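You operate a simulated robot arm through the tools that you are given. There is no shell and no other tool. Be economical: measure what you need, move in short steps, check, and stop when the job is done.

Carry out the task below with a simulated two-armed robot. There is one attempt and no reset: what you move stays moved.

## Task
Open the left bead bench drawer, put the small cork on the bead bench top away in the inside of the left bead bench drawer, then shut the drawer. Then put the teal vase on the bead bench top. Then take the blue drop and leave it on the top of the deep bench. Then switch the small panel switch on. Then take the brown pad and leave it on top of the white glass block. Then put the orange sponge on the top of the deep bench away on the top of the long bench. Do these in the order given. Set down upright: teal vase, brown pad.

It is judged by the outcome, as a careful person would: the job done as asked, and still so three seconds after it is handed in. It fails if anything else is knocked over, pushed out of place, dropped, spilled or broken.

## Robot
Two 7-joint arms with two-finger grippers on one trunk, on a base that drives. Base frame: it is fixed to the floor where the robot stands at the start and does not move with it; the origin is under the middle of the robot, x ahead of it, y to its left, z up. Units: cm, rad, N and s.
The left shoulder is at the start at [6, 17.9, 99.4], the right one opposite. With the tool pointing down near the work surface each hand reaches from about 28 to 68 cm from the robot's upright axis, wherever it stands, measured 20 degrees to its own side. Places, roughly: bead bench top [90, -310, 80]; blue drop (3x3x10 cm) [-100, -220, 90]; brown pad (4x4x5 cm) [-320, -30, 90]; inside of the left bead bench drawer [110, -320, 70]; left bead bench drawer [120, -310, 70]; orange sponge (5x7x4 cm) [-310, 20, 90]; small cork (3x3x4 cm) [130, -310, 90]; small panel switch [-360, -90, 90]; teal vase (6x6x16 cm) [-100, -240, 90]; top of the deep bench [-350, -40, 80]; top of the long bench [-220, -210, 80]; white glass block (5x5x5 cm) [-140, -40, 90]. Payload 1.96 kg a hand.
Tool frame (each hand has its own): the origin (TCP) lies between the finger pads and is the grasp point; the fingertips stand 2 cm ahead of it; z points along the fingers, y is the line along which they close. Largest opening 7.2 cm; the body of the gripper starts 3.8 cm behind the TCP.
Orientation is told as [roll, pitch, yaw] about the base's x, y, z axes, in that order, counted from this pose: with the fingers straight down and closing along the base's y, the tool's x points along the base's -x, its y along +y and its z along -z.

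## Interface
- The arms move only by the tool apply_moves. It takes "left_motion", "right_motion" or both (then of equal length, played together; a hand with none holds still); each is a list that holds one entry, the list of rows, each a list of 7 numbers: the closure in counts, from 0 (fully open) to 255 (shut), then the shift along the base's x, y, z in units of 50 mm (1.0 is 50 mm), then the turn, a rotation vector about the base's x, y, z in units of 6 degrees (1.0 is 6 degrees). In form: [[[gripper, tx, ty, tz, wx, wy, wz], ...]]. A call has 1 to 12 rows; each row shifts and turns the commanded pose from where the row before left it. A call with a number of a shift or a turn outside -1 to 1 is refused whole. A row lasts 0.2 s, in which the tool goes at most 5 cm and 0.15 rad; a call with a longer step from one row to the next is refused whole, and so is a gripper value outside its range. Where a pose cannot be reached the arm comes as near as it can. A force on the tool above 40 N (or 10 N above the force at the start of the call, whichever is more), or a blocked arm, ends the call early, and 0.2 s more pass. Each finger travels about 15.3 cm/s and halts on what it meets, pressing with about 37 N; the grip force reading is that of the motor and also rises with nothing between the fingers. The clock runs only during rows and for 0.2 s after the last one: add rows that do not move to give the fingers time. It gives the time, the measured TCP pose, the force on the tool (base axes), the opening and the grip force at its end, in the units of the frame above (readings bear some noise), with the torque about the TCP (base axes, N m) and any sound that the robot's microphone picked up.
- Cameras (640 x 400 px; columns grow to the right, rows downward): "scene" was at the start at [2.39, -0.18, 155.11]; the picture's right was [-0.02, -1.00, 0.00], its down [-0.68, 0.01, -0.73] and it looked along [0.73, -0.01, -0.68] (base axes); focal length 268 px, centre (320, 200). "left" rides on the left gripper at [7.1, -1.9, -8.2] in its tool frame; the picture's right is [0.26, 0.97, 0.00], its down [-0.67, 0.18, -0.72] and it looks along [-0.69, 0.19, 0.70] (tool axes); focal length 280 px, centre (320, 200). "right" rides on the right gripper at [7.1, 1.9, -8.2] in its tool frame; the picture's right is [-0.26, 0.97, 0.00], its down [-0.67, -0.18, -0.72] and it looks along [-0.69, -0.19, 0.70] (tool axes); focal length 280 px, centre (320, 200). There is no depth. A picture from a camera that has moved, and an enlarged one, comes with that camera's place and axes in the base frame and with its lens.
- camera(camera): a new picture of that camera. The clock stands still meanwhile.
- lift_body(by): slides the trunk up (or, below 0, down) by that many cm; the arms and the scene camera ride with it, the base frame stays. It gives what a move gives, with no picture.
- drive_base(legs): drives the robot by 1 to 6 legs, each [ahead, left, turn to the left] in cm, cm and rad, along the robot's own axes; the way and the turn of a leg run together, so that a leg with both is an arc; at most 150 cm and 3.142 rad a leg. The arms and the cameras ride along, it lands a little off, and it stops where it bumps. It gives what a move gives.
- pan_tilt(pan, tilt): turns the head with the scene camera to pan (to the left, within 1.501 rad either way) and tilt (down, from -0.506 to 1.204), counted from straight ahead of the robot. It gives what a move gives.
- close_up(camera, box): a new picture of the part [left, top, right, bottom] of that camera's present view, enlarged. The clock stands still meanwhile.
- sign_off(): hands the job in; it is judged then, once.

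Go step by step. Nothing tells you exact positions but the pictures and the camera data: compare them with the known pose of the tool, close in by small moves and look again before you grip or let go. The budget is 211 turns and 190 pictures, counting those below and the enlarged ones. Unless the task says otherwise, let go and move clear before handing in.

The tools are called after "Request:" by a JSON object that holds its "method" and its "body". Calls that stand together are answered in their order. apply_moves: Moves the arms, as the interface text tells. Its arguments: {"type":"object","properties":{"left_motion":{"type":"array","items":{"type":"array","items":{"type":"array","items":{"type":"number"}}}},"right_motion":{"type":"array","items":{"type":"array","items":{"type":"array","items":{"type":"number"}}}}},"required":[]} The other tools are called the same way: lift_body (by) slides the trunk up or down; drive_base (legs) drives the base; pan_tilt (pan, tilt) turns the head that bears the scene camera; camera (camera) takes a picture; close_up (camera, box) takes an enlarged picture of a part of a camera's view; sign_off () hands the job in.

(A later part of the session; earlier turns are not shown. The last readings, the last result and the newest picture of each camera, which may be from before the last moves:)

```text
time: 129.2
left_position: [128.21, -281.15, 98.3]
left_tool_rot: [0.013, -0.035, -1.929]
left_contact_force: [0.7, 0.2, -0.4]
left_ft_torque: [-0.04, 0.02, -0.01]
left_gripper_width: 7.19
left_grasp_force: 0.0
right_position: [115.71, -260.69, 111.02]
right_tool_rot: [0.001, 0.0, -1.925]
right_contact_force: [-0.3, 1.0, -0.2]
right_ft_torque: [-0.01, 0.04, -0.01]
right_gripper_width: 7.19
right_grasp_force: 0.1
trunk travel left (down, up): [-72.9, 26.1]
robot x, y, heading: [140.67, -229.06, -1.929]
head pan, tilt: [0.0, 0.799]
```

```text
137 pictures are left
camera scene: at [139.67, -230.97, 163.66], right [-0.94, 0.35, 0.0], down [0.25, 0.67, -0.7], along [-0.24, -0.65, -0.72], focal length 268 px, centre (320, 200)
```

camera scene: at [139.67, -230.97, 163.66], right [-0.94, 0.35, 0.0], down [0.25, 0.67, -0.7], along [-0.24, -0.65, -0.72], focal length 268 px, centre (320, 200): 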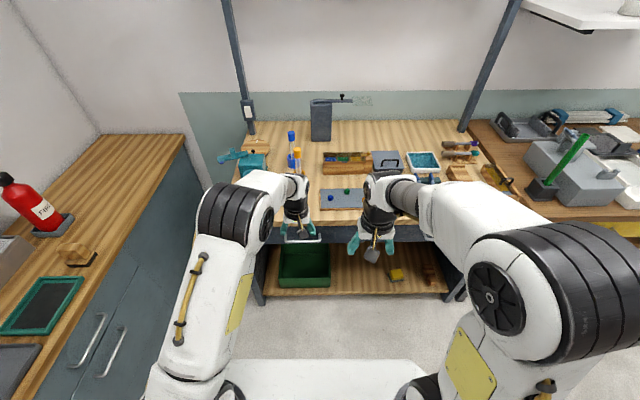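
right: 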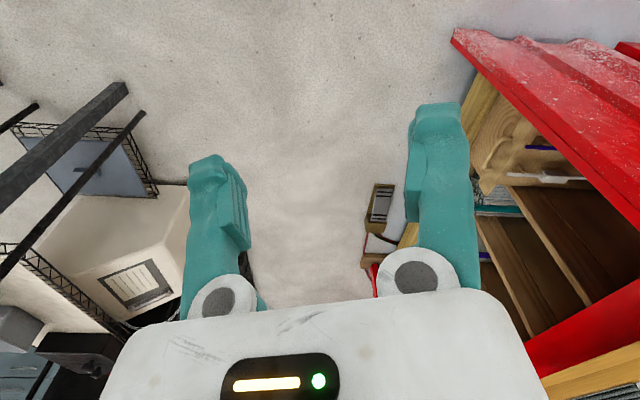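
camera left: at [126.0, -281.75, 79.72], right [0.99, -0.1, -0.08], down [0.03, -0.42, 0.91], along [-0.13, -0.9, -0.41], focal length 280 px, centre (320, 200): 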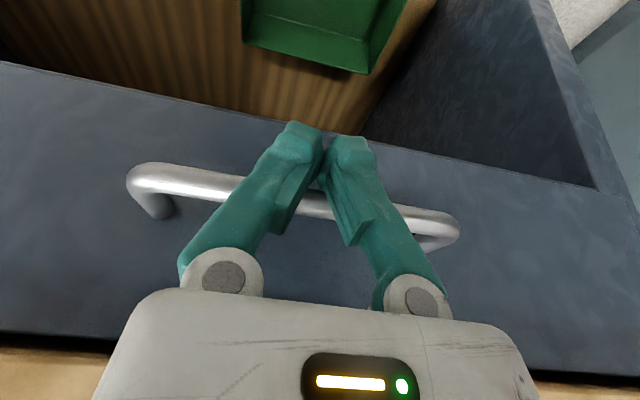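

Drawer shut against its stop. I raise the trunk and check the drawer while moving away, then go toward the vase.

Request:
{"method": "lift_body", "body": {"by": 22}}

Request:
{"method": "drive_base", "body": {"legs": [[0, -70, 0], [12, -20, 0]]}}

Request:
{"method": "pan_tilt", "body": {"pan": 0.9, "tilt": 0.75}}

Request:
{"method": "camera", "body": {"camera": "scene"}}

Request:
{"method": "pan_tilt", "body": {"pan": -0.7, "tilt": 0.6}}

Request:
{"method": "camera", "body": {"camera": "scene"}}

```text
time: 131.6
left_position: [128.07, -281.34, 120.3]
left_tool_rot: [0.014, -0.037, -1.928]
left_contact_force: [0.5, -0.2, 0.3]
left_ft_torque: [-0.03, 0.0, -0.01]
left_gripper_width: 7.21
left_grasp_force: 0.0
right_position: [115.71, -260.81, 132.85]
right_tool_rot: [0.0, 0.0, -1.925]
right_contact_force: [0.9, 0.3, -0.3]
right_ft_torque: [-0.03, 0.04, -0.02]
right_gripper_width: 7.21
right_grasp_force: 0.1
trunk travel left (down, up): [-94.9, 4.1]
robot x, y, heading: [140.14, -229.4, -1.928]
head pan, tilt: [0.0, 0.799]
```

```text
time: 136.8
left_position: [39.97, -261.15, 120.26]
left_tool_rot: [0.013, -0.037, -1.931]
left_contact_force: [-0.4, -0.5, 0.1]
left_ft_torque: [0.03, 0.04, -0.02]
left_gripper_width: 7.2
left_grasp_force: 0.2
right_position: [27.47, -240.69, 132.88]
right_tool_rot: [-0.001, 0.002, -1.926]
right_contact_force: [0.2, -0.1, -0.2]
right_ft_torque: [0.03, 0.0, 0.01]
right_gripper_width: 7.17
right_grasp_force: 0.1
trunk travel left (down, up): [-94.9, 4.1]
robot x, y, heading: [52.03, -208.71, -1.923]
head pan, tilt: [0.0, 0.799]
```

```text
time: 137.9
left_position: [39.84, -261.16, 120.33]
left_tool_rot: [0.015, -0.036, -1.929]
left_contact_force: [-0.3, -0.5, 0.1]
left_ft_torque: [-0.03, -0.01, 0.03]
left_gripper_width: 7.19
left_grasp_force: 0.0
right_position: [27.37, -240.7, 132.79]
right_tool_rot: [-0.002, 0.0, -1.925]
right_contact_force: [0.1, -0.9, -0.5]
right_ft_torque: [0.01, 0.03, 0.0]
right_gripper_width: 7.21
right_grasp_force: 0.0
trunk travel left (down, up): [-94.9, 4.1]
robot x, y, heading: [51.06, -208.76, -1.928]
head pan, tilt: [0.901, 0.75]
```

```text
136 pictures are left
camera scene: at [58.35, -210.47, 186.06], right [-0.85, -0.52, 0.0], down [-0.35, 0.58, -0.73], along [0.38, -0.63, -0.68], focal length 268 px, centre (320, 200)
```

scene: 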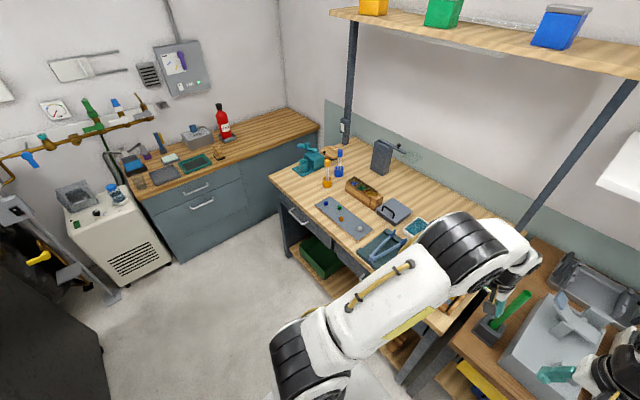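

```text
time: 139.6
left_position: [39.79, -261.26, 120.18]
left_tool_rot: [0.015, -0.037, -1.927]
left_contact_force: [0.6, -0.2, -0.1]
left_ft_torque: [0.0, 0.02, -0.01]
left_gripper_width: 7.23
left_grasp_force: 0.0
right_position: [27.37, -240.67, 132.78]
right_tool_rot: [-0.002, 0.002, -1.924]
right_contact_force: [0.3, -0.4, -0.4]
right_ft_torque: [0.0, 0.01, 0.01]
right_gripper_width: 7.19
right_grasp_force: 0.1
trunk travel left (down, up): [-94.9, 4.1]
robot x, y, heading: [51.97, -208.68, -1.922]
head pan, tilt: [-0.7, 0.6]
```

```text
135 pictures are left
camera scene: at [46.3, -207.77, 187.35], right [-0.49, 0.87, 0.0], down [0.49, 0.28, -0.82], along [-0.72, -0.41, -0.57], focal length 268 px, centre (320, 200)
```

scene: 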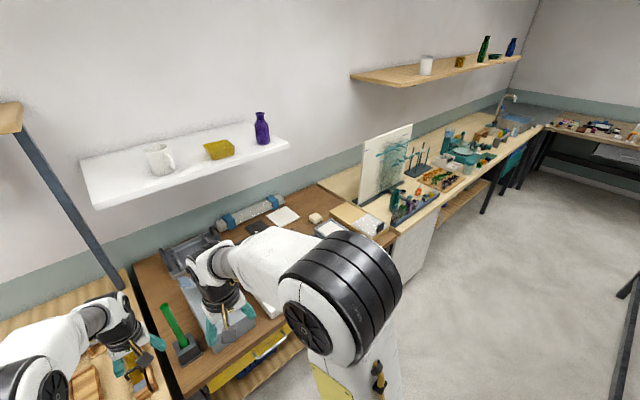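

Request:
{"method": "drive_base", "body": {"legs": [[0, -114, 0]]}}

Request:
{"method": "pan_tilt", "body": {"pan": -0.2, "tilt": 0.75}}

Request:
{"method": "camera", "body": {"camera": "scene"}}

```text
time: 145.4
left_position: [-67.29, -221.4, 120.24]
left_tool_rot: [0.014, -0.037, -1.929]
left_contact_force: [0.7, -0.5, 0.2]
left_ft_torque: [0.0, -0.01, 0.0]
left_gripper_width: 7.2
left_grasp_force: 0.2
right_position: [-79.78, -201.04, 132.73]
right_tool_rot: [-0.002, 0.0, -1.925]
right_contact_force: [-0.1, 0.9, -0.1]
right_ft_torque: [0.02, 0.0, -0.01]
right_gripper_width: 7.2
right_grasp_force: 0.1
trunk travel left (down, up): [-94.9, 4.1]
robot x, y, heading: [-55.4, -169.33, -1.931]
head pan, tilt: [-0.7, 0.6]
```

```text
time: 146.4
left_position: [-67.4, -221.48, 120.29]
left_tool_rot: [0.014, -0.036, -1.928]
left_contact_force: [0.1, 0.3, 0.8]
left_ft_torque: [0.0, 0.01, -0.01]
left_gripper_width: 7.19
left_grasp_force: 0.0
right_position: [-79.91, -200.9, 132.79]
right_tool_rot: [0.001, 0.001, -1.924]
right_contact_force: [-0.1, 0.1, 0.6]
right_ft_torque: [0.0, -0.04, 0.02]
right_gripper_width: 7.22
right_grasp_force: 0.1
trunk travel left (down, up): [-94.9, 4.1]
robot x, y, heading: [-55.14, -169.56, -1.929]
head pan, tilt: [-0.201, 0.75]
```

```text
134 pictures are left
camera scene: at [-57.54, -170.73, 186.07], right [-0.85, 0.53, 0.0], down [0.36, 0.58, -0.73], along [-0.39, -0.62, -0.68], focal length 268 px, centre (320, 200)
```

scene: 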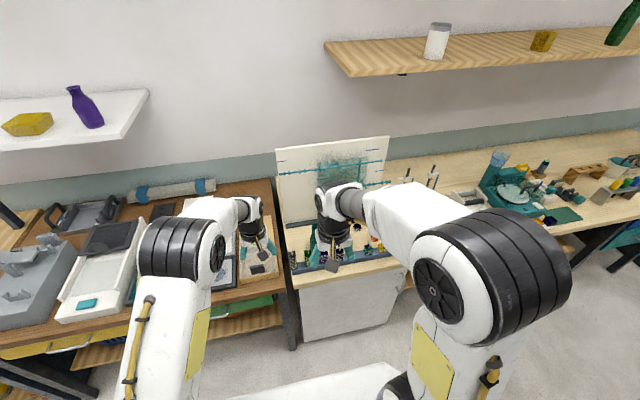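

Request:
{"method": "close_up", "body": {"camera": "scene", "box": [260, 160, 460, 285]}}

Request:
{"method": "camera", "body": {"camera": "right"}}

```text
3.20 times, centred on (360, 222) of scene
camera zoom: at [-57.54, -170.73, 186.07], right [-0.85, 0.53, 0.0], down [0.36, 0.58, -0.73], along [-0.39, -0.62, -0.68], focal length 858 px, centre (192, 128)
```

zoom: 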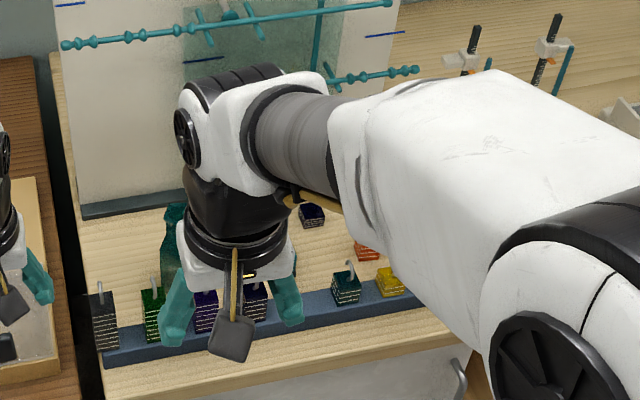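

```text
132 pictures are left
camera right: at [-75.71, -194.99, 140.87], right [0.81, -0.58, 0.0], down [-0.41, -0.57, 0.72], along [-0.42, -0.58, -0.7], focal length 280 px, centre (320, 200)
```

right: 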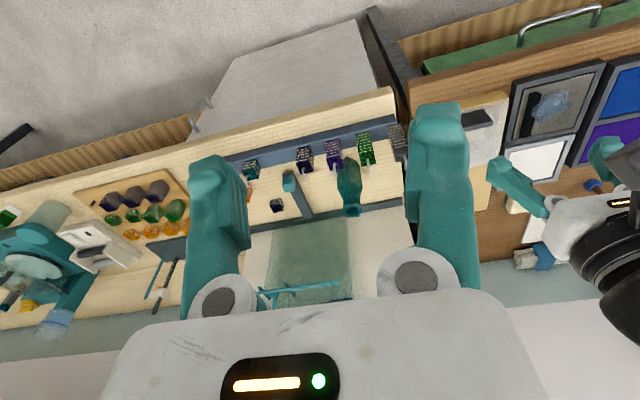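

Request:
{"method": "close_up", "body": {"camera": "right", "box": [220, 90, 420, 215]}}

```text
3.20 times, centred on (320, 152) of right
camera zoom: at [-75.71, -194.99, 140.87], right [0.81, -0.58, 0.0], down [-0.41, -0.57, 0.72], along [-0.42, -0.58, -0.7], focal length 897 px, centre (320, 352)
```

zoom: 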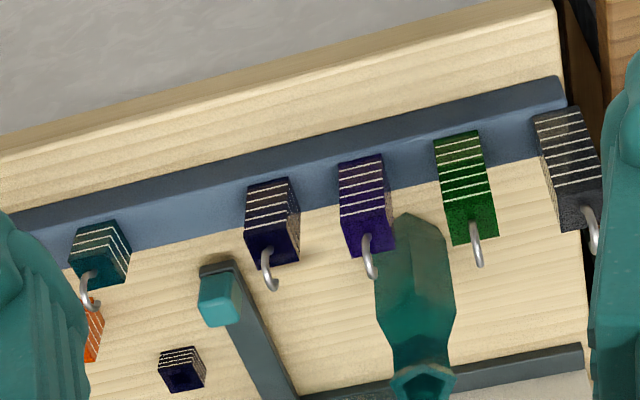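

The teal vase stands behind the small rail at about (-95.6,-234.4); the hooked navy block in the rail is likely the blue drop. I move closer and lower the trunk some.

Request:
{"method": "drive_base", "body": {"legs": [[15, 0, 0]]}}

Request:
{"method": "lift_body", "body": {"by": -12}}

Request:
{"method": "camera", "body": {"camera": "right"}}

```text
time: 147.7
left_position: [-72.49, -235.06, 120.34]
left_tool_rot: [0.015, -0.037, -1.931]
left_contact_force: [0.6, 0.3, -0.6]
left_ft_torque: [-0.01, 0.04, -0.01]
left_gripper_width: 7.21
left_grasp_force: 0.1
right_position: [-85.02, -214.72, 132.83]
right_tool_rot: [0.0, -0.002, -1.926]
right_contact_force: [-0.3, -0.5, -0.3]
right_ft_torque: [-0.01, 0.03, 0.02]
right_gripper_width: 7.18
right_grasp_force: 0.1
trunk travel left (down, up): [-94.9, 4.1]
robot x, y, heading: [-60.56, -183.22, -1.924]
head pan, tilt: [-0.201, 0.75]
```

```text
time: 149.2
left_position: [-72.58, -235.38, 108.2]
left_tool_rot: [0.014, -0.037, -1.93]
left_contact_force: [0.6, -0.6, 0.6]
left_ft_torque: [0.02, -0.01, 0.0]
left_gripper_width: 7.19
left_grasp_force: 0.1
right_position: [-85.15, -214.9, 120.75]
right_tool_rot: [-0.001, 0.0, -1.927]
right_contact_force: [-0.4, 0.1, -0.2]
right_ft_torque: [0.0, -0.03, 0.01]
right_gripper_width: 7.22
right_grasp_force: 0.0
trunk travel left (down, up): [-82.9, 16.1]
robot x, y, heading: [-60.46, -183.43, -1.926]
head pan, tilt: [-0.201, 0.75]
```

```text
130 pictures are left
camera right: at [-80.91, -208.96, 128.88], right [0.81, -0.58, 0.0], down [-0.41, -0.57, 0.72], along [-0.42, -0.58, -0.7], focal length 280 px, centre (320, 200)
```

right: 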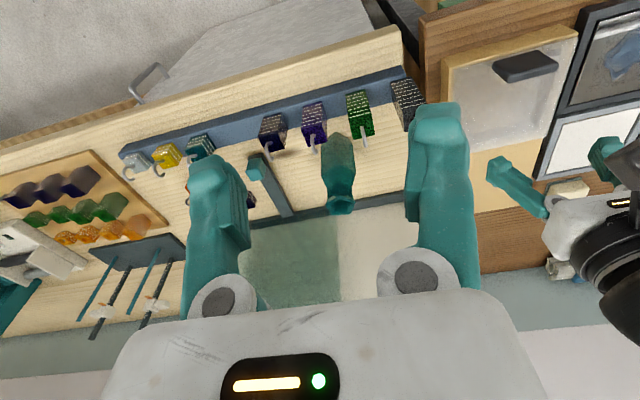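

Request:
{"method": "apply_moves", "body": {"right_motion": [[[0, -0.353, -0.677, -0.3, 0, 0, 0], [0, -0.353, -0.677, -0.3, 0, 0, 0], [0, -0.353, -0.677, -0.3, 0, 0, 0], [0, -0.353, -0.677, -0.3, 0, 0, 0], [0, -0.353, -0.677, -0.3, 0, 0, 0], [0, -0.353, -0.677, -0.3, 0, 0, 0], [0, 0, 0, 0, 0, 0, 0]]]}}

Request:
{"method": "camera", "body": {"camera": "right"}}

Request:
{"method": "camera", "body": {"camera": "scene"}}

```text
time: 150.8
left_position: [-72.5, -235.47, 108.12]
left_tool_rot: [0.014, -0.036, -1.93]
left_contact_force: [0.6, 1.0, 0.5]
left_ft_torque: [0.01, 0.01, -0.03]
left_gripper_width: 7.18
left_grasp_force: 0.0
right_position: [-90.4, -225.17, 116.35]
right_tool_rot: [0.0, -0.001, -1.928]
right_contact_force: [-0.7, -0.3, 0.5]
right_ft_torque: [0.0, -0.02, 0.0]
right_gripper_width: 7.24
right_grasp_force: 0.0
right hand out of reach, approached as far as the arm can: row 4, 5, 6
trunk travel left (down, up): [-82.9, 16.1]
robot x, y, heading: [-60.5, -183.23, -1.932]
head pan, tilt: [-0.201, 0.75]
```

```text
129 pictures are left
camera right: at [-86.16, -219.1, 124.42], right [0.81, -0.58, 0.0], down [-0.41, -0.57, 0.72], along [-0.42, -0.58, -0.7], focal length 280 px, centre (320, 200)
```

right: 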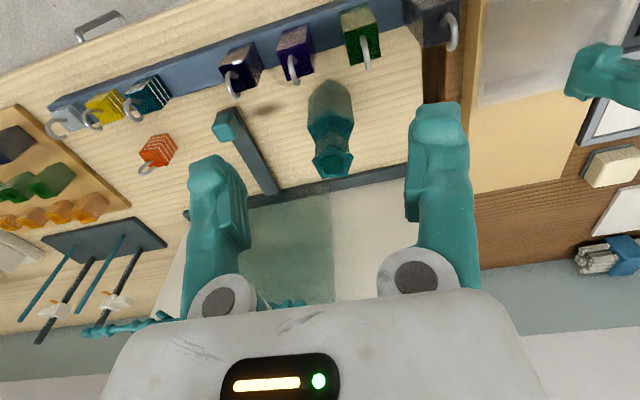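

```text
128 pictures are left
camera scene: at [-62.68, -184.7, 174.06], right [-0.85, 0.53, 0.0], down [0.36, 0.58, -0.73], along [-0.39, -0.62, -0.68], focal length 268 px, centre (320, 200)
```

scene: 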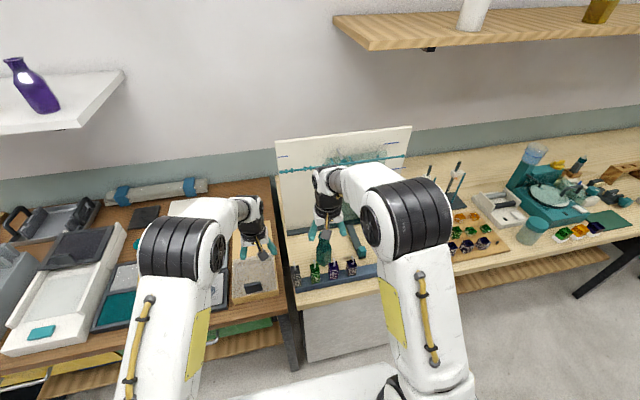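

Request:
{"method": "drive_base", "body": {"legs": [[7, 0, 0]]}}

Request:
{"method": "camera", "body": {"camera": "right"}}

```text
time: 151.8
left_position: [-74.99, -241.69, 108.41]
left_tool_rot: [0.014, -0.038, -1.931]
left_contact_force: [0.6, -0.5, 0.1]
left_ft_torque: [0.01, -0.03, 0.0]
left_gripper_width: 7.2
left_grasp_force: 0.1
right_position: [-92.62, -231.38, 116.44]
right_tool_rot: [0.0, -0.001, -1.927]
right_contact_force: [0.5, 0.4, -0.3]
right_ft_torque: [0.0, -0.02, -0.02]
right_gripper_width: 7.23
right_grasp_force: 0.1
trunk travel left (down, up): [-82.9, 16.1]
robot x, y, heading: [-62.87, -189.83, -1.932]
head pan, tilt: [-0.201, 0.75]
```

```text
127 pictures are left
camera right: at [-88.51, -225.34, 124.51], right [0.81, -0.58, 0.0], down [-0.41, -0.57, 0.72], along [-0.42, -0.58, -0.7], focal length 280 px, centre (320, 200)
```

right: 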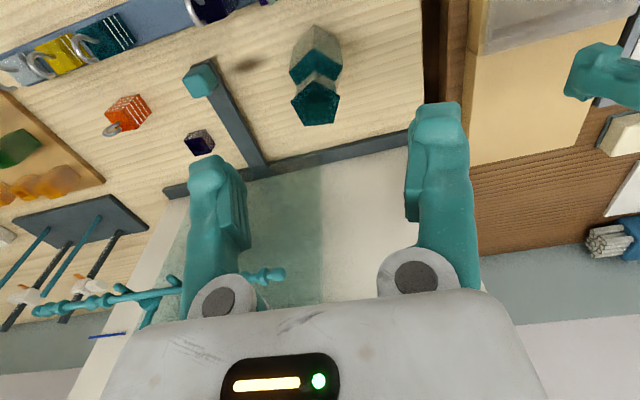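

Request:
{"method": "apply_moves", "body": {"right_motion": [[[0, -0.227, -0.227, -0.8, 0, 0, 0], [0, -0.227, -0.227, -0.8, 0, 0, 0], [0, -0.227, -0.227, -0.8, 0, 0, 0], [0, 0, 0, 0, 0, 0, 0]]]}}

Request:
{"method": "camera", "body": {"camera": "right"}}

```text
time: 152.8
left_position: [-74.97, -241.79, 108.35]
left_tool_rot: [0.014, -0.037, -1.931]
left_contact_force: [0.5, -0.2, 0.4]
left_ft_torque: [0.0, 0.02, -0.02]
left_gripper_width: 7.18
left_grasp_force: 0.1
right_position: [-96.16, -234.74, 104.26]
right_tool_rot: [-0.002, 0.0, -1.928]
right_contact_force: [0.8, 0.4, -0.2]
right_ft_torque: [0.02, 0.01, -0.02]
right_gripper_width: 7.2
right_grasp_force: 0.0
trunk travel left (down, up): [-82.9, 16.1]
robot x, y, heading: [-63.08, -189.26, -1.932]
head pan, tilt: [-0.201, 0.75]
```

```text
126 pictures are left
camera right: at [-91.99, -228.75, 112.36], right [0.81, -0.58, 0.0], down [-0.41, -0.57, 0.72], along [-0.42, -0.58, -0.7], focal length 280 px, centre (320, 200)
```

right: 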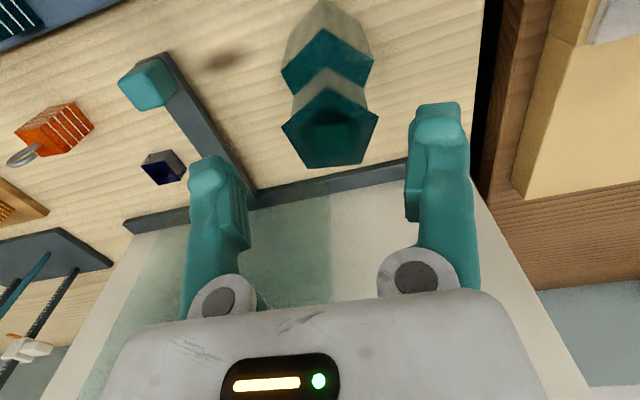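

Request:
{"method": "apply_moves", "body": {"right_motion": [[[0, 0.02, 0, -0.5, 0, 0, 0], [0, 0.02, 0, -0.5, 0, 0, 0], [0, 0.02, 0, -0.3, 0, 0, 0], [0, 0, 0, 0, 0, 0, 0]]]}}

Request:
{"method": "apply_moves", "body": {"right_motion": [[[80, 0, 0, 0, 0, 0, 0], [140, 0, 0, 0, 0, 0, 0], [200, 0, 0, 0, 0, 0, 0], [200, 0, 0, 0, 0, 0, 0], [200, 0, 0, 0, 0, 0, 0]]]}}

Request:
{"method": "camera", "body": {"camera": "right"}}

```text
time: 153.8
left_position: [-74.98, -241.82, 108.14]
left_tool_rot: [0.014, -0.036, -1.929]
left_contact_force: [-0.1, -0.1, -0.3]
left_ft_torque: [0.02, -0.02, -0.01]
left_gripper_width: 7.2
left_grasp_force: 0.1
right_position: [-95.79, -234.86, 97.77]
right_tool_rot: [0.0, 0.0, -1.928]
right_contact_force: [0.1, -0.3, 0.9]
right_ft_torque: [-0.02, 0.01, -0.03]
right_gripper_width: 7.17
right_grasp_force: 0.0
trunk travel left (down, up): [-82.9, 16.1]
robot x, y, heading: [-62.82, -189.8, -1.928]
head pan, tilt: [-0.201, 0.75]
```

```text
time: 155.0
left_position: [-74.91, -241.68, 108.33]
left_tool_rot: [0.014, -0.037, -1.931]
left_contact_force: [0.2, -0.2, 0.2]
left_ft_torque: [-0.03, 0.02, 0.0]
left_gripper_width: 7.19
left_grasp_force: 0.0
right_position: [-95.85, -234.84, 98.17]
right_tool_rot: [0.0, -0.007, -1.927]
right_contact_force: [1.4, 5.4, 18.2]
right_ft_torque: [1.29, -0.41, 0.01]
right_gripper_width: 4.13
right_grasp_force: 36.9
trunk travel left (down, up): [-82.9, 16.1]
robot x, y, heading: [-62.93, -189.74, -1.93]
head pan, tilt: [-0.201, 0.75]
stopped in row 5 (right hand): the force on the tool passed its limit at 41 N (the readings are from after the stop); the commanded pose is now the measured one
```

```text
125 pictures are left
camera right: at [-91.59, -228.81, 106.2], right [0.81, -0.58, 0.0], down [-0.4, -0.56, 0.72], along [-0.42, -0.59, -0.69], focal length 280 px, centre (320, 200)
```

right: 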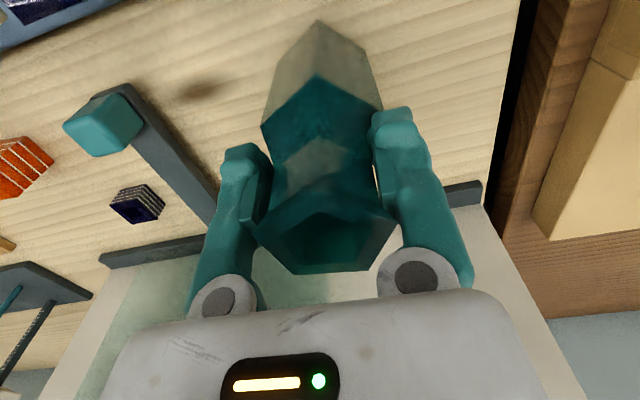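

The vase is gripped at its neck. I lift it and look.

Request:
{"method": "apply_moves", "body": {"right_motion": [[[200, 0, 0, 0.4, 0, 0, 0], [200, 0, 0, 0.6, 0, 0, 0], [200, 0, 0, 0.6, 0, 0, 0], [200, 0, 0, 0, 0, 0, 0]]]}}

Request:
{"method": "lift_body", "body": {"by": 14}}

Request:
{"method": "drive_base", "body": {"legs": [[-14, 0, 0]]}}

Request:
{"method": "camera", "body": {"camera": "right"}}

Request:
{"method": "camera", "body": {"camera": "scene"}}

```text
time: 156.0
left_position: [-75.14, -241.87, 108.25]
left_tool_rot: [0.014, -0.035, -1.929]
left_contact_force: [-0.3, -0.6, 0.0]
left_ft_torque: [-0.03, -0.03, 0.01]
left_gripper_width: 7.18
left_grasp_force: 0.0
right_position: [-95.98, -235.09, 105.96]
right_tool_rot: [0.001, -0.003, -1.928]
right_contact_force: [0.7, 0.2, -2.2]
right_ft_torque: [0.06, -0.03, -0.04]
right_gripper_width: 4.14
right_grasp_force: 37.3
trunk travel left (down, up): [-82.9, 16.1]
robot x, y, heading: [-62.79, -190.02, -1.928]
head pan, tilt: [-0.201, 0.75]
```

```text
time: 157.7
left_position: [-75.12, -241.92, 122.24]
left_tool_rot: [0.014, -0.037, -1.932]
left_contact_force: [-0.4, -0.4, 0.4]
left_ft_torque: [0.01, 0.0, -0.02]
left_gripper_width: 7.21
left_grasp_force: 0.1
right_position: [-96.0, -235.13, 120.07]
right_tool_rot: [0.001, -0.007, -1.927]
right_contact_force: [0.6, -0.1, -3.8]
right_ft_torque: [0.0, 0.01, 0.01]
right_gripper_width: 4.15
right_grasp_force: 36.9
trunk travel left (down, up): [-96.9, 2.1]
robot x, y, heading: [-63.27, -189.43, -1.927]
head pan, tilt: [-0.201, 0.75]
```

```text
time: 159.0
left_position: [-70.3, -228.99, 122.1]
left_tool_rot: [0.012, -0.032, -1.933]
left_contact_force: [0.5, 0.0, -0.3]
left_ft_torque: [0.0, 0.0, -0.03]
left_gripper_width: 7.23
left_grasp_force: 0.1
right_position: [-91.22, -222.22, 119.88]
right_tool_rot: [0.0, -0.004, -1.929]
right_contact_force: [-0.5, -1.4, -2.7]
right_ft_torque: [0.03, 0.04, 0.0]
right_gripper_width: 4.11
right_grasp_force: 36.6
trunk travel left (down, up): [-96.9, 2.1]
robot x, y, heading: [-58.27, -176.36, -1.925]
head pan, tilt: [-0.201, 0.75]
```

```text
124 pictures are left
camera right: at [-86.97, -216.22, 127.94], right [0.81, -0.58, 0.0], down [-0.41, -0.57, 0.72], along [-0.42, -0.58, -0.7], focal length 280 px, centre (320, 200)
```

right: 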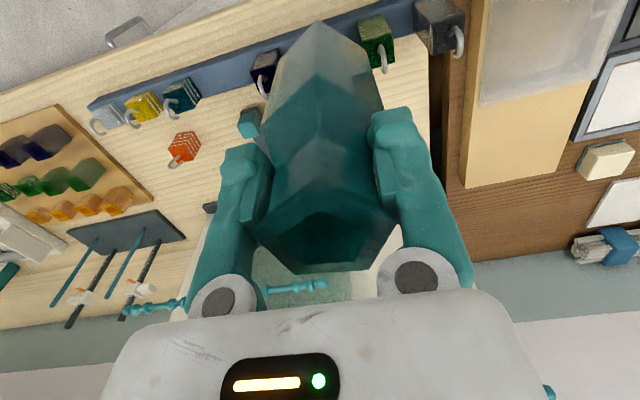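

```text
123 pictures are left
camera scene: at [-60.39, -178.5, 188.05], right [-0.85, 0.53, 0.0], down [0.36, 0.58, -0.73], along [-0.39, -0.62, -0.68], focal length 268 px, centre (320, 200)
```

scene: 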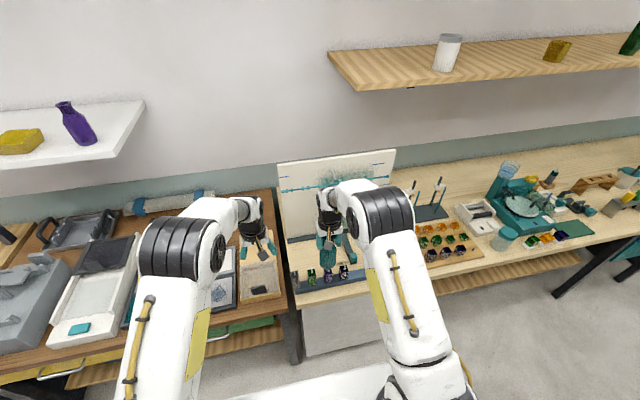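

The vase hangs well in the grip. I draw both hands in and strafe left to the bead bench.

Request:
{"method": "apply_moves", "body": {"left_motion": [[[0, 0.28, 0.75, 0, 0, 0, 0], [0, 0.28, 0.75, 0, 0, 0, 0], [0, 0.28, 0.75, 0, 0, 0, 0], [0, 0, 0, 0, 0, 0, 0]]], "right_motion": [[[200, 0.28, 0.75, 0, 0, 0, 0], [200, 0.28, 0.75, 0, 0, 0, 0], [200, 0.28, 0.75, 0, 0, 0, 0], [200, 0, 0, 0, 0, 0, 0]]]}}

Request:
{"method": "drive_base", "body": {"legs": [[0, 110, 0], [0, 110, 0]]}}

Request:
{"method": "pan_tilt", "body": {"pan": 0.0, "tilt": 0.8}}

Request:
{"method": "camera", "body": {"camera": "scene"}}

```text
time: 160.0
left_position: [-66.05, -217.6, 122.12]
left_tool_rot: [0.014, -0.035, -1.931]
left_contact_force: [0.0, 0.1, 0.2]
left_ft_torque: [-0.01, 0.05, -0.02]
left_gripper_width: 7.22
left_grasp_force: 0.1
right_position: [-86.88, -210.74, 119.91]
right_tool_rot: [-0.001, -0.004, -1.93]
right_contact_force: [-0.2, 0.0, -3.4]
right_ft_torque: [0.05, 0.02, 0.0]
right_gripper_width: 4.09
right_grasp_force: 37.4
trunk travel left (down, up): [-96.9, 2.1]
robot x, y, heading: [-58.3, -176.39, -1.927]
head pan, tilt: [-0.201, 0.75]
```

```text
time: 170.9
left_position: [139.49, -295.81, 122.2]
left_tool_rot: [0.014, -0.036, -1.933]
left_contact_force: [-0.9, -0.1, -0.3]
left_ft_torque: [-0.01, 0.01, 0.0]
left_gripper_width: 7.18
left_grasp_force: 0.1
right_position: [118.67, -288.97, 120.01]
right_tool_rot: [0.001, -0.007, -1.932]
right_contact_force: [-0.1, 0.2, -3.2]
right_ft_torque: [-0.02, -0.02, -0.02]
right_gripper_width: 4.1
right_grasp_force: 36.7
trunk travel left (down, up): [-96.9, 2.1]
robot x, y, heading: [147.75, -255.19, -1.929]
head pan, tilt: [-0.201, 0.75]
```

```text
time: 171.6
left_position: [139.45, -295.93, 122.17]
left_tool_rot: [0.014, -0.037, -1.934]
left_contact_force: [0.0, -0.1, 0.2]
left_ft_torque: [0.02, 0.02, 0.01]
left_gripper_width: 7.2
left_grasp_force: 0.1
right_position: [118.77, -289.02, 120.13]
right_tool_rot: [-0.001, -0.005, -1.931]
right_contact_force: [-0.2, -0.4, -3.6]
right_ft_torque: [0.01, 0.01, -0.06]
right_gripper_width: 4.04
right_grasp_force: 37.3
trunk travel left (down, up): [-96.9, 2.1]
robot x, y, heading: [147.91, -255.11, -1.93]
head pan, tilt: [0.0, 0.799]
```

```text
122 pictures are left
camera scene: at [147.09, -257.05, 187.66], right [-0.94, 0.35, 0.0], down [0.25, 0.67, -0.7], along [-0.25, -0.65, -0.72], focal length 268 px, centre (320, 200)
```

scene: 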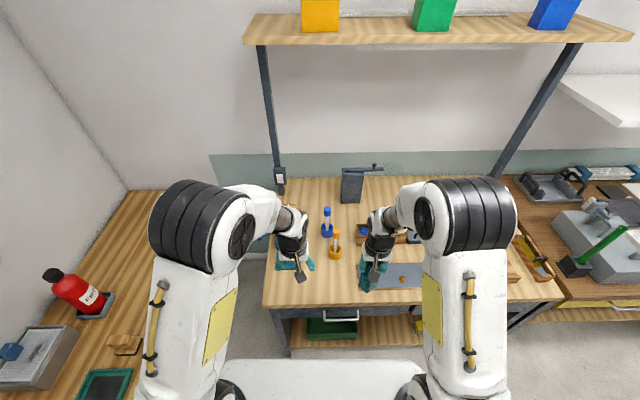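

Request:
{"method": "apply_moves", "body": {"left_motion": [[[0, 0.6, 0.3, 0, 0, 0, 0], [0, 0.6, 0.3, 0, 0, 0, 0], [0, 0.6, 0.3, 0, 0, 0, 0], [0, 0, 0, 0, 0, 0, 0], [0, 0, 0, 0, 0, 0, 0]]], "right_motion": [[[200, 0, 0, 0, 0, 0, 0], [200, 0.21, -0.745, 0, 0, 0, 0], [200, 0.21, -0.745, 0, 0, 0, 0], [200, 0.21, -0.745, 0, 0, 0, 0], [200, 0.21, -0.745, 0, 0, 0, 0]]]}}

Request:
{"method": "lift_body", "body": {"by": -14}}

Request:
{"method": "camera", "body": {"camera": "right"}}

Request:
{"method": "camera", "body": {"camera": "scene"}}

```text
time: 172.8
left_position: [148.49, -291.52, 122.16]
left_tool_rot: [0.013, -0.036, -1.934]
left_contact_force: [1.0, -0.3, -1.2]
left_ft_torque: [0.01, 0.01, -0.02]
left_gripper_width: 7.19
left_grasp_force: 0.1
right_position: [123.04, -304.13, 119.93]
right_tool_rot: [-0.002, -0.004, -1.929]
right_contact_force: [-0.3, -0.9, -3.3]
right_ft_torque: [0.03, 0.03, 0.0]
right_gripper_width: 4.05
right_grasp_force: 37.0
trunk travel left (down, up): [-96.9, 2.1]
robot x, y, heading: [147.79, -255.07, -1.928]
head pan, tilt: [0.0, 0.799]
```

```text
time: 174.5
left_position: [148.55, -291.48, 108.07]
left_tool_rot: [0.014, -0.037, -1.935]
left_contact_force: [0.3, 0.5, -0.5]
left_ft_torque: [0.0, -0.03, 0.0]
left_gripper_width: 7.2
left_grasp_force: 0.0
right_position: [122.95, -303.97, 106.03]
right_tool_rot: [-0.001, -0.005, -1.93]
right_contact_force: [-0.4, -0.3, -2.6]
right_ft_torque: [0.01, 0.0, -0.01]
right_gripper_width: 4.09
right_grasp_force: 36.8
trunk travel left (down, up): [-82.9, 16.1]
robot x, y, heading: [147.54, -255.1, -1.928]
head pan, tilt: [0.0, 0.799]
```

```text
121 pictures are left
camera right: at [127.2, -297.96, 114.04], right [0.81, -0.58, 0.0], down [-0.41, -0.56, 0.72], along [-0.42, -0.58, -0.69], focal length 280 px, centre (320, 200)
```

right: 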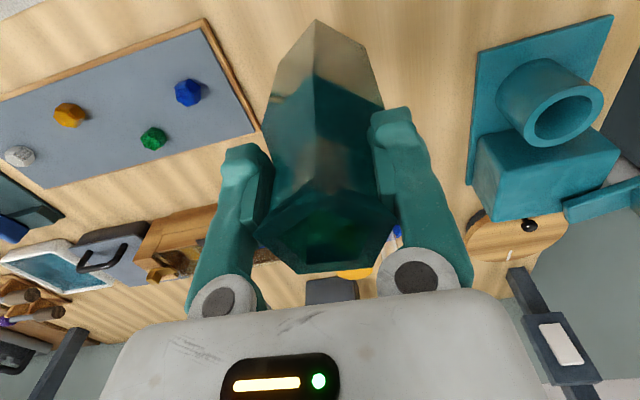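

```text
120 pictures are left
camera scene: at [147.08, -257.05, 173.67], right [-0.94, 0.35, 0.0], down [0.25, 0.67, -0.7], along [-0.25, -0.65, -0.72], focal length 268 px, centre (320, 200)
```

scene: 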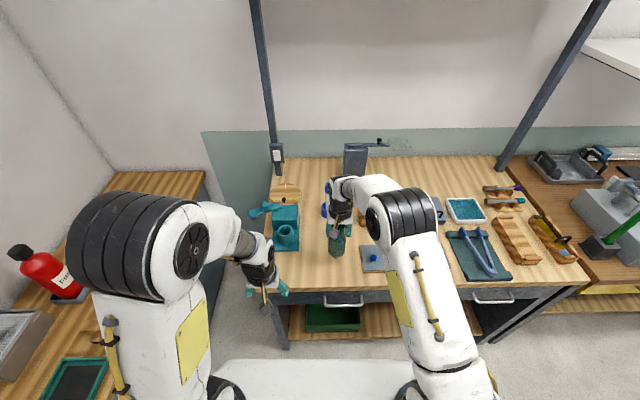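

Request:
{"method": "apply_moves", "body": {"right_motion": [[[200, 0, 0, -0.5, 0, 0, 0], [200, 0, 0, -0.5, 0, 0, 0], [200, 0, 0, -0.3, 0, 0, 0], [200, 0, 0, -0.06, 0, 0, 0], [200, 0, 0, -0.06, 0, 0, 0], [200, 0, 0, 0, 0, 0, 0]]]}}

Request:
{"method": "camera", "body": {"camera": "right"}}

Request:
{"method": "close_up", "body": {"camera": "scene", "box": [260, 180, 420, 280]}}

```text
time: 175.9
left_position: [148.53, -291.55, 108.07]
left_tool_rot: [0.014, -0.036, -1.934]
left_contact_force: [-0.5, 0.3, 0.2]
left_ft_torque: [-0.01, 0.05, 0.0]
left_gripper_width: 7.18
left_grasp_force: 0.0
right_position: [122.96, -303.93, 98.78]
right_tool_rot: [-0.001, -0.006, -1.931]
right_contact_force: [0.5, -0.4, -2.9]
right_ft_torque: [-0.04, -0.02, 0.04]
right_gripper_width: 4.06
right_grasp_force: 37.1
trunk travel left (down, up): [-82.9, 16.1]
robot x, y, heading: [147.79, -255.19, -1.926]
head pan, tilt: [0.0, 0.799]
```

```text
119 pictures are left
camera right: at [127.19, -297.93, 106.9], right [0.81, -0.58, 0.0], down [-0.41, -0.56, 0.72], along [-0.42, -0.58, -0.69], focal length 280 px, centre (320, 200)
```

right: 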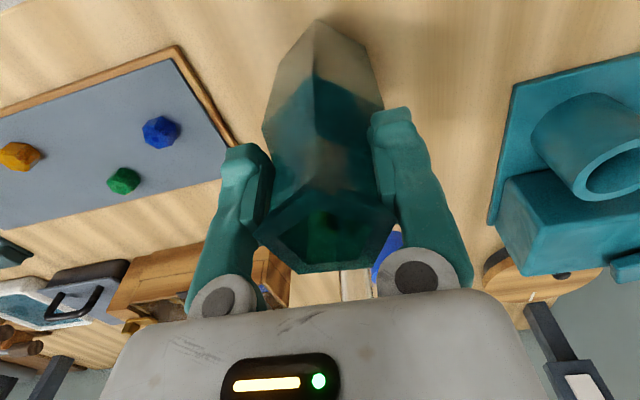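

```text
4.00 times, centred on (340, 230) of scene
camera zoom: at [147.08, -257.05, 173.66], right [-0.94, 0.35, 0.0], down [0.25, 0.67, -0.7], along [-0.25, -0.65, -0.72], focal length 1073 px, centre (240, 80)
```

zoom: 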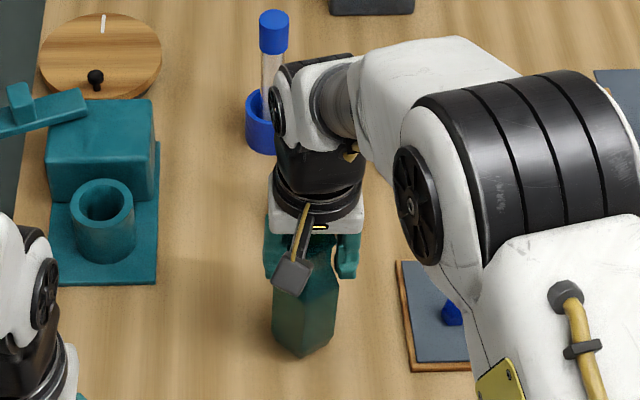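

Still a hair above the top; I lower in tiny steps until contact.

Request:
{"method": "apply_moves", "body": {"right_motion": [[[200, 0, 0, -0.05, 0, 0, 0], [200, 0, 0, -0.05, 0, 0, 0], [200, 0, 0, -0.05, 0, 0, 0], [200, 0, 0, 0, 0, 0, 0]]]}}

```text
time: 176.9
left_position: [148.59, -291.38, 108.25]
left_tool_rot: [0.014, -0.037, -1.935]
left_contact_force: [0.5, -0.2, -1.2]
left_ft_torque: [-0.01, 0.0, -0.01]
left_gripper_width: 7.19
left_grasp_force: 0.1
right_position: [123.09, -303.97, 98.24]
right_tool_rot: [0.0, -0.007, -1.93]
right_contact_force: [-1.1, -0.1, 2.9]
right_ft_torque: [0.11, 0.1, -0.04]
right_gripper_width: 4.06
right_grasp_force: 37.0
trunk travel left (down, up): [-82.9, 16.1]
robot x, y, heading: [147.35, -254.97, -1.927]
head pan, tilt: [0.0, 0.799]
```

Contact. I open the fingers and rise straight up.

Request:
{"method": "apply_moves", "body": {"right_motion": [[[200, 0, 0, -0.02, 0, 0, 0], [150, 0, 0, 0, 0, 0, 0], [90, 0, 0, 0, 0, 0, 0], [30, 0, 0, 0, 0, 0, 0], [0, 0, 0, 0, 0, 0, 0], [0, 0, 0, 0.3, 0, 0, 0], [0, 0, 0, 0.6, 0, 0, 0], [0, 0, 0, 0.8, 0, 0, 0]]]}}

Request:
{"method": "camera", "body": {"camera": "right"}}

```text
time: 178.7
left_position: [148.65, -291.39, 108.15]
left_tool_rot: [0.014, -0.039, -1.935]
left_contact_force: [-0.2, 0.0, 0.8]
left_ft_torque: [0.0, 0.0, 0.02]
left_gripper_width: 7.19
left_grasp_force: 0.1
right_position: [123.08, -303.91, 106.52]
right_tool_rot: [-0.003, -0.005, -1.93]
right_contact_force: [0.1, -0.7, 0.0]
right_ft_torque: [-0.01, 0.01, -0.01]
right_gripper_width: 7.19
right_grasp_force: 0.0
trunk travel left (down, up): [-82.9, 16.1]
robot x, y, heading: [147.75, -254.79, -1.936]
head pan, tilt: [0.0, 0.799]
```

```text
117 pictures are left
camera right: at [127.22, -297.91, 114.58], right [0.81, -0.58, 0.0], down [-0.41, -0.56, 0.72], along [-0.42, -0.58, -0.69], focal length 280 px, centre (320, 200)
```

right: 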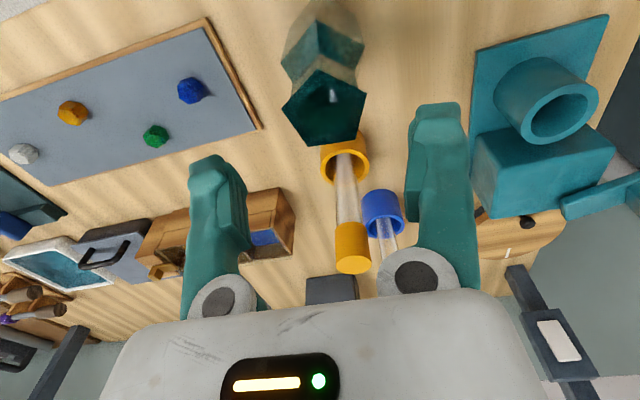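

The vase stands upright on the bead bench. I rise, draw in the hand, and go back for the blue drop.

Request:
{"method": "lift_body", "body": {"by": 14}}

Request:
{"method": "apply_moves", "body": {"right_motion": [[[0, 0.28, 0.75, 0, 0, 0, 0], [0, 0.28, 0.75, 0, 0, 0, 0], [0, 0.2, 0.75, 0, 0, 0, 0], [0, 0, 0, 0, 0, 0, 0]]]}}

Request:
{"method": "drive_base", "body": {"legs": [[-2, 0, 0.006], [0, -114, 0], [0, -112, 0]]}}

Request:
{"method": "camera", "body": {"camera": "scene"}}

Request:
{"method": "camera", "body": {"camera": "right"}}

```text
time: 180.3
left_position: [148.49, -291.43, 122.2]
left_tool_rot: [0.013, -0.038, -1.934]
left_contact_force: [0.0, -0.4, 0.2]
left_ft_torque: [0.02, 0.02, 0.0]
left_gripper_width: 7.19
left_grasp_force: 0.0
right_position: [123.02, -304.0, 120.53]
right_tool_rot: [-0.001, -0.005, -1.93]
right_contact_force: [0.3, 0.1, 0.4]
right_ft_torque: [-0.01, -0.02, 0.0]
right_gripper_width: 7.2
right_grasp_force: 0.1
trunk travel left (down, up): [-96.9, 2.1]
robot x, y, heading: [147.71, -254.91, -1.929]
head pan, tilt: [0.0, 0.799]
```

```text
time: 181.3
left_position: [148.57, -291.34, 122.13]
left_tool_rot: [0.014, -0.038, -1.934]
left_contact_force: [0.3, 0.3, -1.0]
left_ft_torque: [-0.02, -0.01, -0.02]
left_gripper_width: 7.18
left_grasp_force: 0.0
right_position: [126.9, -292.93, 120.45]
right_tool_rot: [0.0, -0.005, -1.931]
right_contact_force: [-0.8, -0.6, 0.2]
right_ft_torque: [0.02, 0.0, -0.01]
right_gripper_width: 7.19
right_grasp_force: 0.0
trunk travel left (down, up): [-96.9, 2.1]
robot x, y, heading: [147.69, -255.07, -1.931]
head pan, tilt: [0.0, 0.799]
```

```text
time: 192.9
left_position: [-63.56, -211.87, 122.22]
left_tool_rot: [0.014, -0.036, -1.929]
left_contact_force: [-0.8, 1.1, -0.4]
left_ft_torque: [-0.02, -0.02, 0.02]
left_gripper_width: 7.18
left_grasp_force: 0.0
right_position: [-85.31, -213.57, 120.42]
right_tool_rot: [-0.001, -0.004, -1.923]
right_contact_force: [-0.2, -0.8, 0.3]
right_ft_torque: [0.02, -0.02, 0.05]
right_gripper_width: 7.21
right_grasp_force: 0.1
trunk travel left (down, up): [-96.9, 2.1]
robot x, y, heading: [-64.47, -175.9, -1.924]
head pan, tilt: [0.0, 0.799]
```

```text
116 pictures are left
camera scene: at [-65.21, -177.54, 187.66], right [-0.94, 0.35, 0.0], down [0.25, 0.67, -0.7], along [-0.24, -0.65, -0.72], focal length 268 px, centre (320, 200)
```

scene: 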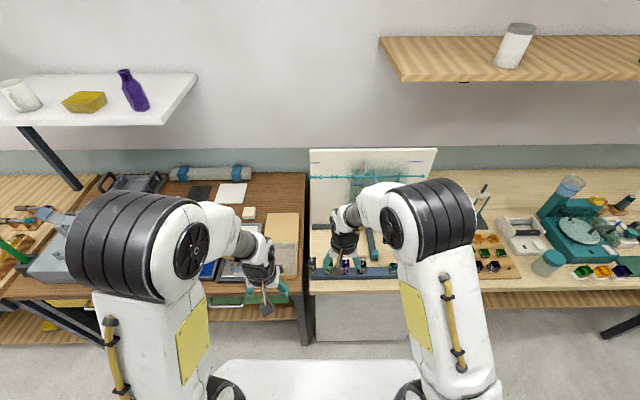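

```text
115 pictures are left
camera right: at [-81.09, -207.49, 128.56], right [0.81, -0.58, 0.0], down [-0.4, -0.57, 0.72], along [-0.42, -0.59, -0.69], focal length 280 px, centre (320, 200)
```

right: 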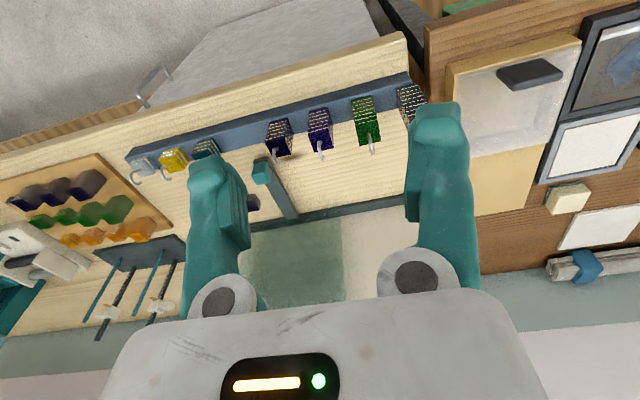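

Request:
{"method": "close_up", "body": {"camera": "right", "box": [120, 70, 440, 270]}}

Request:
{"method": "close_up", "body": {"camera": "scene", "box": [300, 220, 428, 300]}}

```text
2.00 times, centred on (280, 170) of right
camera zoom: at [-81.09, -207.49, 128.56], right [0.81, -0.58, 0.0], down [-0.4, -0.57, 0.72], along [-0.42, -0.59, -0.69], focal length 561 px, centre (400, 260)
```

zoom: 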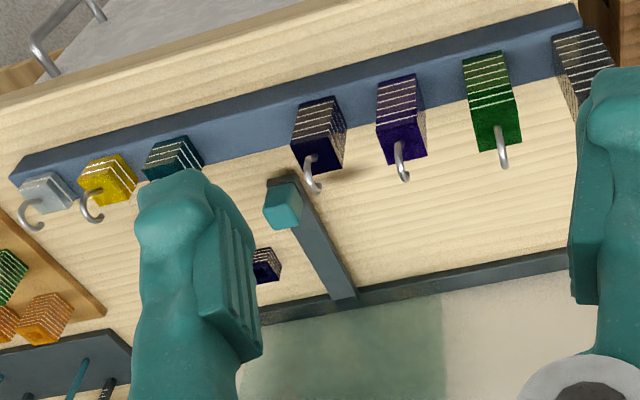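

```text
5.00 times, centred on (364, 260) of scene
camera zoom: at [-65.21, -177.54, 187.66], right [-0.94, 0.35, 0.0], down [0.25, 0.67, -0.7], along [-0.24, -0.65, -0.72], focal length 1341 px, centre (100, -100)
```

zoom: 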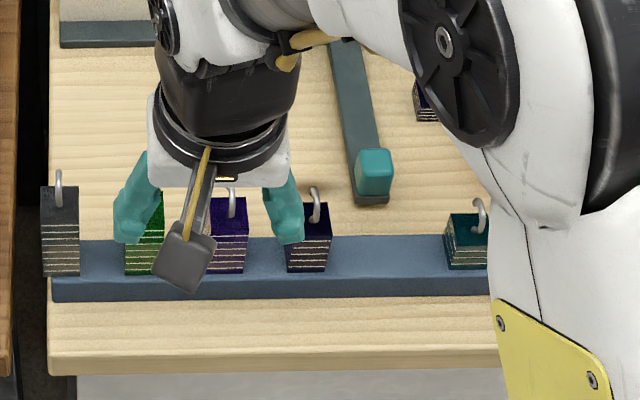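

The navy hooked block fits "blue drop" at about (-102,-224.7). I lower and bring the right hand over it.

Request:
{"method": "lift_body", "body": {"by": -13}}

Request:
{"method": "apply_moves", "body": {"right_motion": [[[78, -0.66, -0.45, 0, 0, 0, 0], [78, -0.66, -0.45, 0, 0, 0, 0], [78, -0.66, -0.45, 0, 0, 0, 0], [78, -0.66, -0.45, 0, 0, 0, 0], [78, -0.66, -0.45, 0, 0, 0, 0], [78, 0, 0, 0, 0, 0, 0]]]}}

Request:
{"method": "camera", "body": {"camera": "right"}}

Request:
{"method": "camera", "body": {"camera": "scene"}}

```text
time: 194.5
left_position: [-63.64, -211.84, 109.14]
left_tool_rot: [0.015, -0.036, -1.93]
left_contact_force: [-0.4, 0.4, 0.2]
left_ft_torque: [0.02, 0.0, -0.01]
left_gripper_width: 7.18
left_grasp_force: 0.1
right_position: [-85.3, -213.5, 107.55]
right_tool_rot: [0.001, -0.005, -1.925]
right_contact_force: [0.1, -0.1, -0.7]
right_ft_torque: [-0.01, -0.03, 0.0]
right_gripper_width: 7.22
right_grasp_force: 0.0
trunk travel left (down, up): [-83.9, 15.1]
robot x, y, heading: [-64.34, -175.92, -1.928]
head pan, tilt: [0.0, 0.799]
```

```text
time: 195.9
left_position: [-63.56, -211.74, 109.19]
left_tool_rot: [0.014, -0.036, -1.93]
left_contact_force: [-0.4, 0.0, 0.5]
left_ft_torque: [0.01, 0.04, 0.03]
left_gripper_width: 7.21
left_grasp_force: 0.1
right_position: [-101.01, -224.26, 107.48]
right_tool_rot: [-0.003, -0.006, -1.922]
right_contact_force: [0.5, -0.3, -0.4]
right_ft_torque: [-0.01, -0.03, -0.05]
right_gripper_width: 5.0
right_grasp_force: 0.0
right hand out of reach, approached as far as the arm can: row 5
trunk travel left (down, up): [-83.9, 15.1]
robot x, y, heading: [-64.34, -175.6, -1.925]
head pan, tilt: [0.0, 0.799]
```

```text
112 pictures are left
camera right: at [-96.81, -218.06, 115.6], right [0.81, -0.58, 0.0], down [-0.4, -0.57, 0.72], along [-0.42, -0.59, -0.69], focal length 280 px, centre (320, 200)
```

right: 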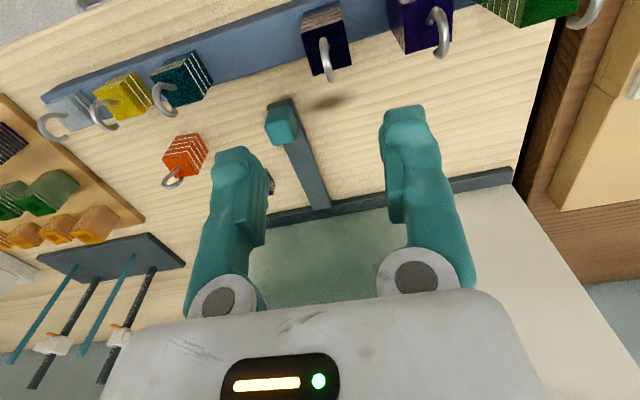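

```text
111 pictures are left
camera scene: at [-65.18, -177.43, 174.67], right [-0.94, 0.35, 0.0], down [0.25, 0.67, -0.7], along [-0.24, -0.65, -0.72], focal length 268 px, centre (320, 200)
```

scene: 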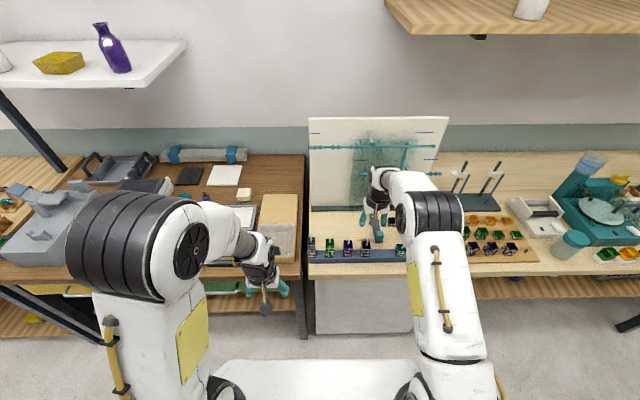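

Request:
{"method": "close_up", "body": {"camera": "right", "box": [240, 0, 400, 100]}}

Request:
{"method": "close_up", "body": {"camera": "scene", "box": [300, 220, 428, 300]}}

```text
4.00 times, centred on (320, 50) of right
camera zoom: at [-96.81, -218.06, 115.6], right [0.81, -0.58, 0.0], down [-0.4, -0.57, 0.72], along [-0.42, -0.59, -0.69], focal length 1122 px, centre (320, 800)
```

zoom: 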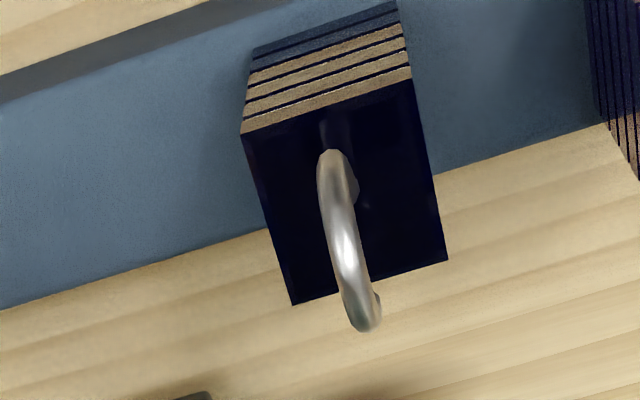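

```text
5.00 times, centred on (364, 260) of scene
camera zoom: at [-65.18, -177.43, 174.67], right [-0.94, 0.35, 0.0], down [0.25, 0.67, -0.7], along [-0.24, -0.65, -0.72], focal length 1341 px, centre (100, -100)
```

zoom: 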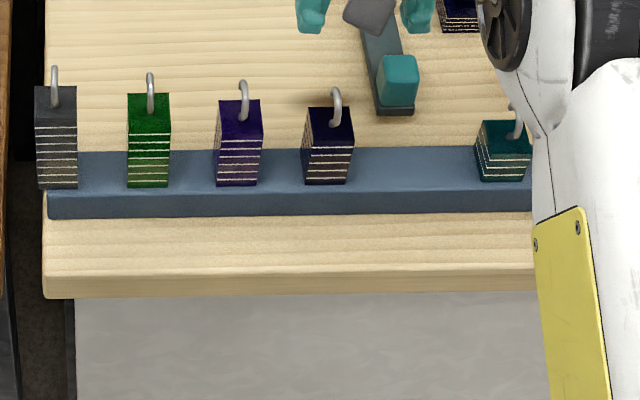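

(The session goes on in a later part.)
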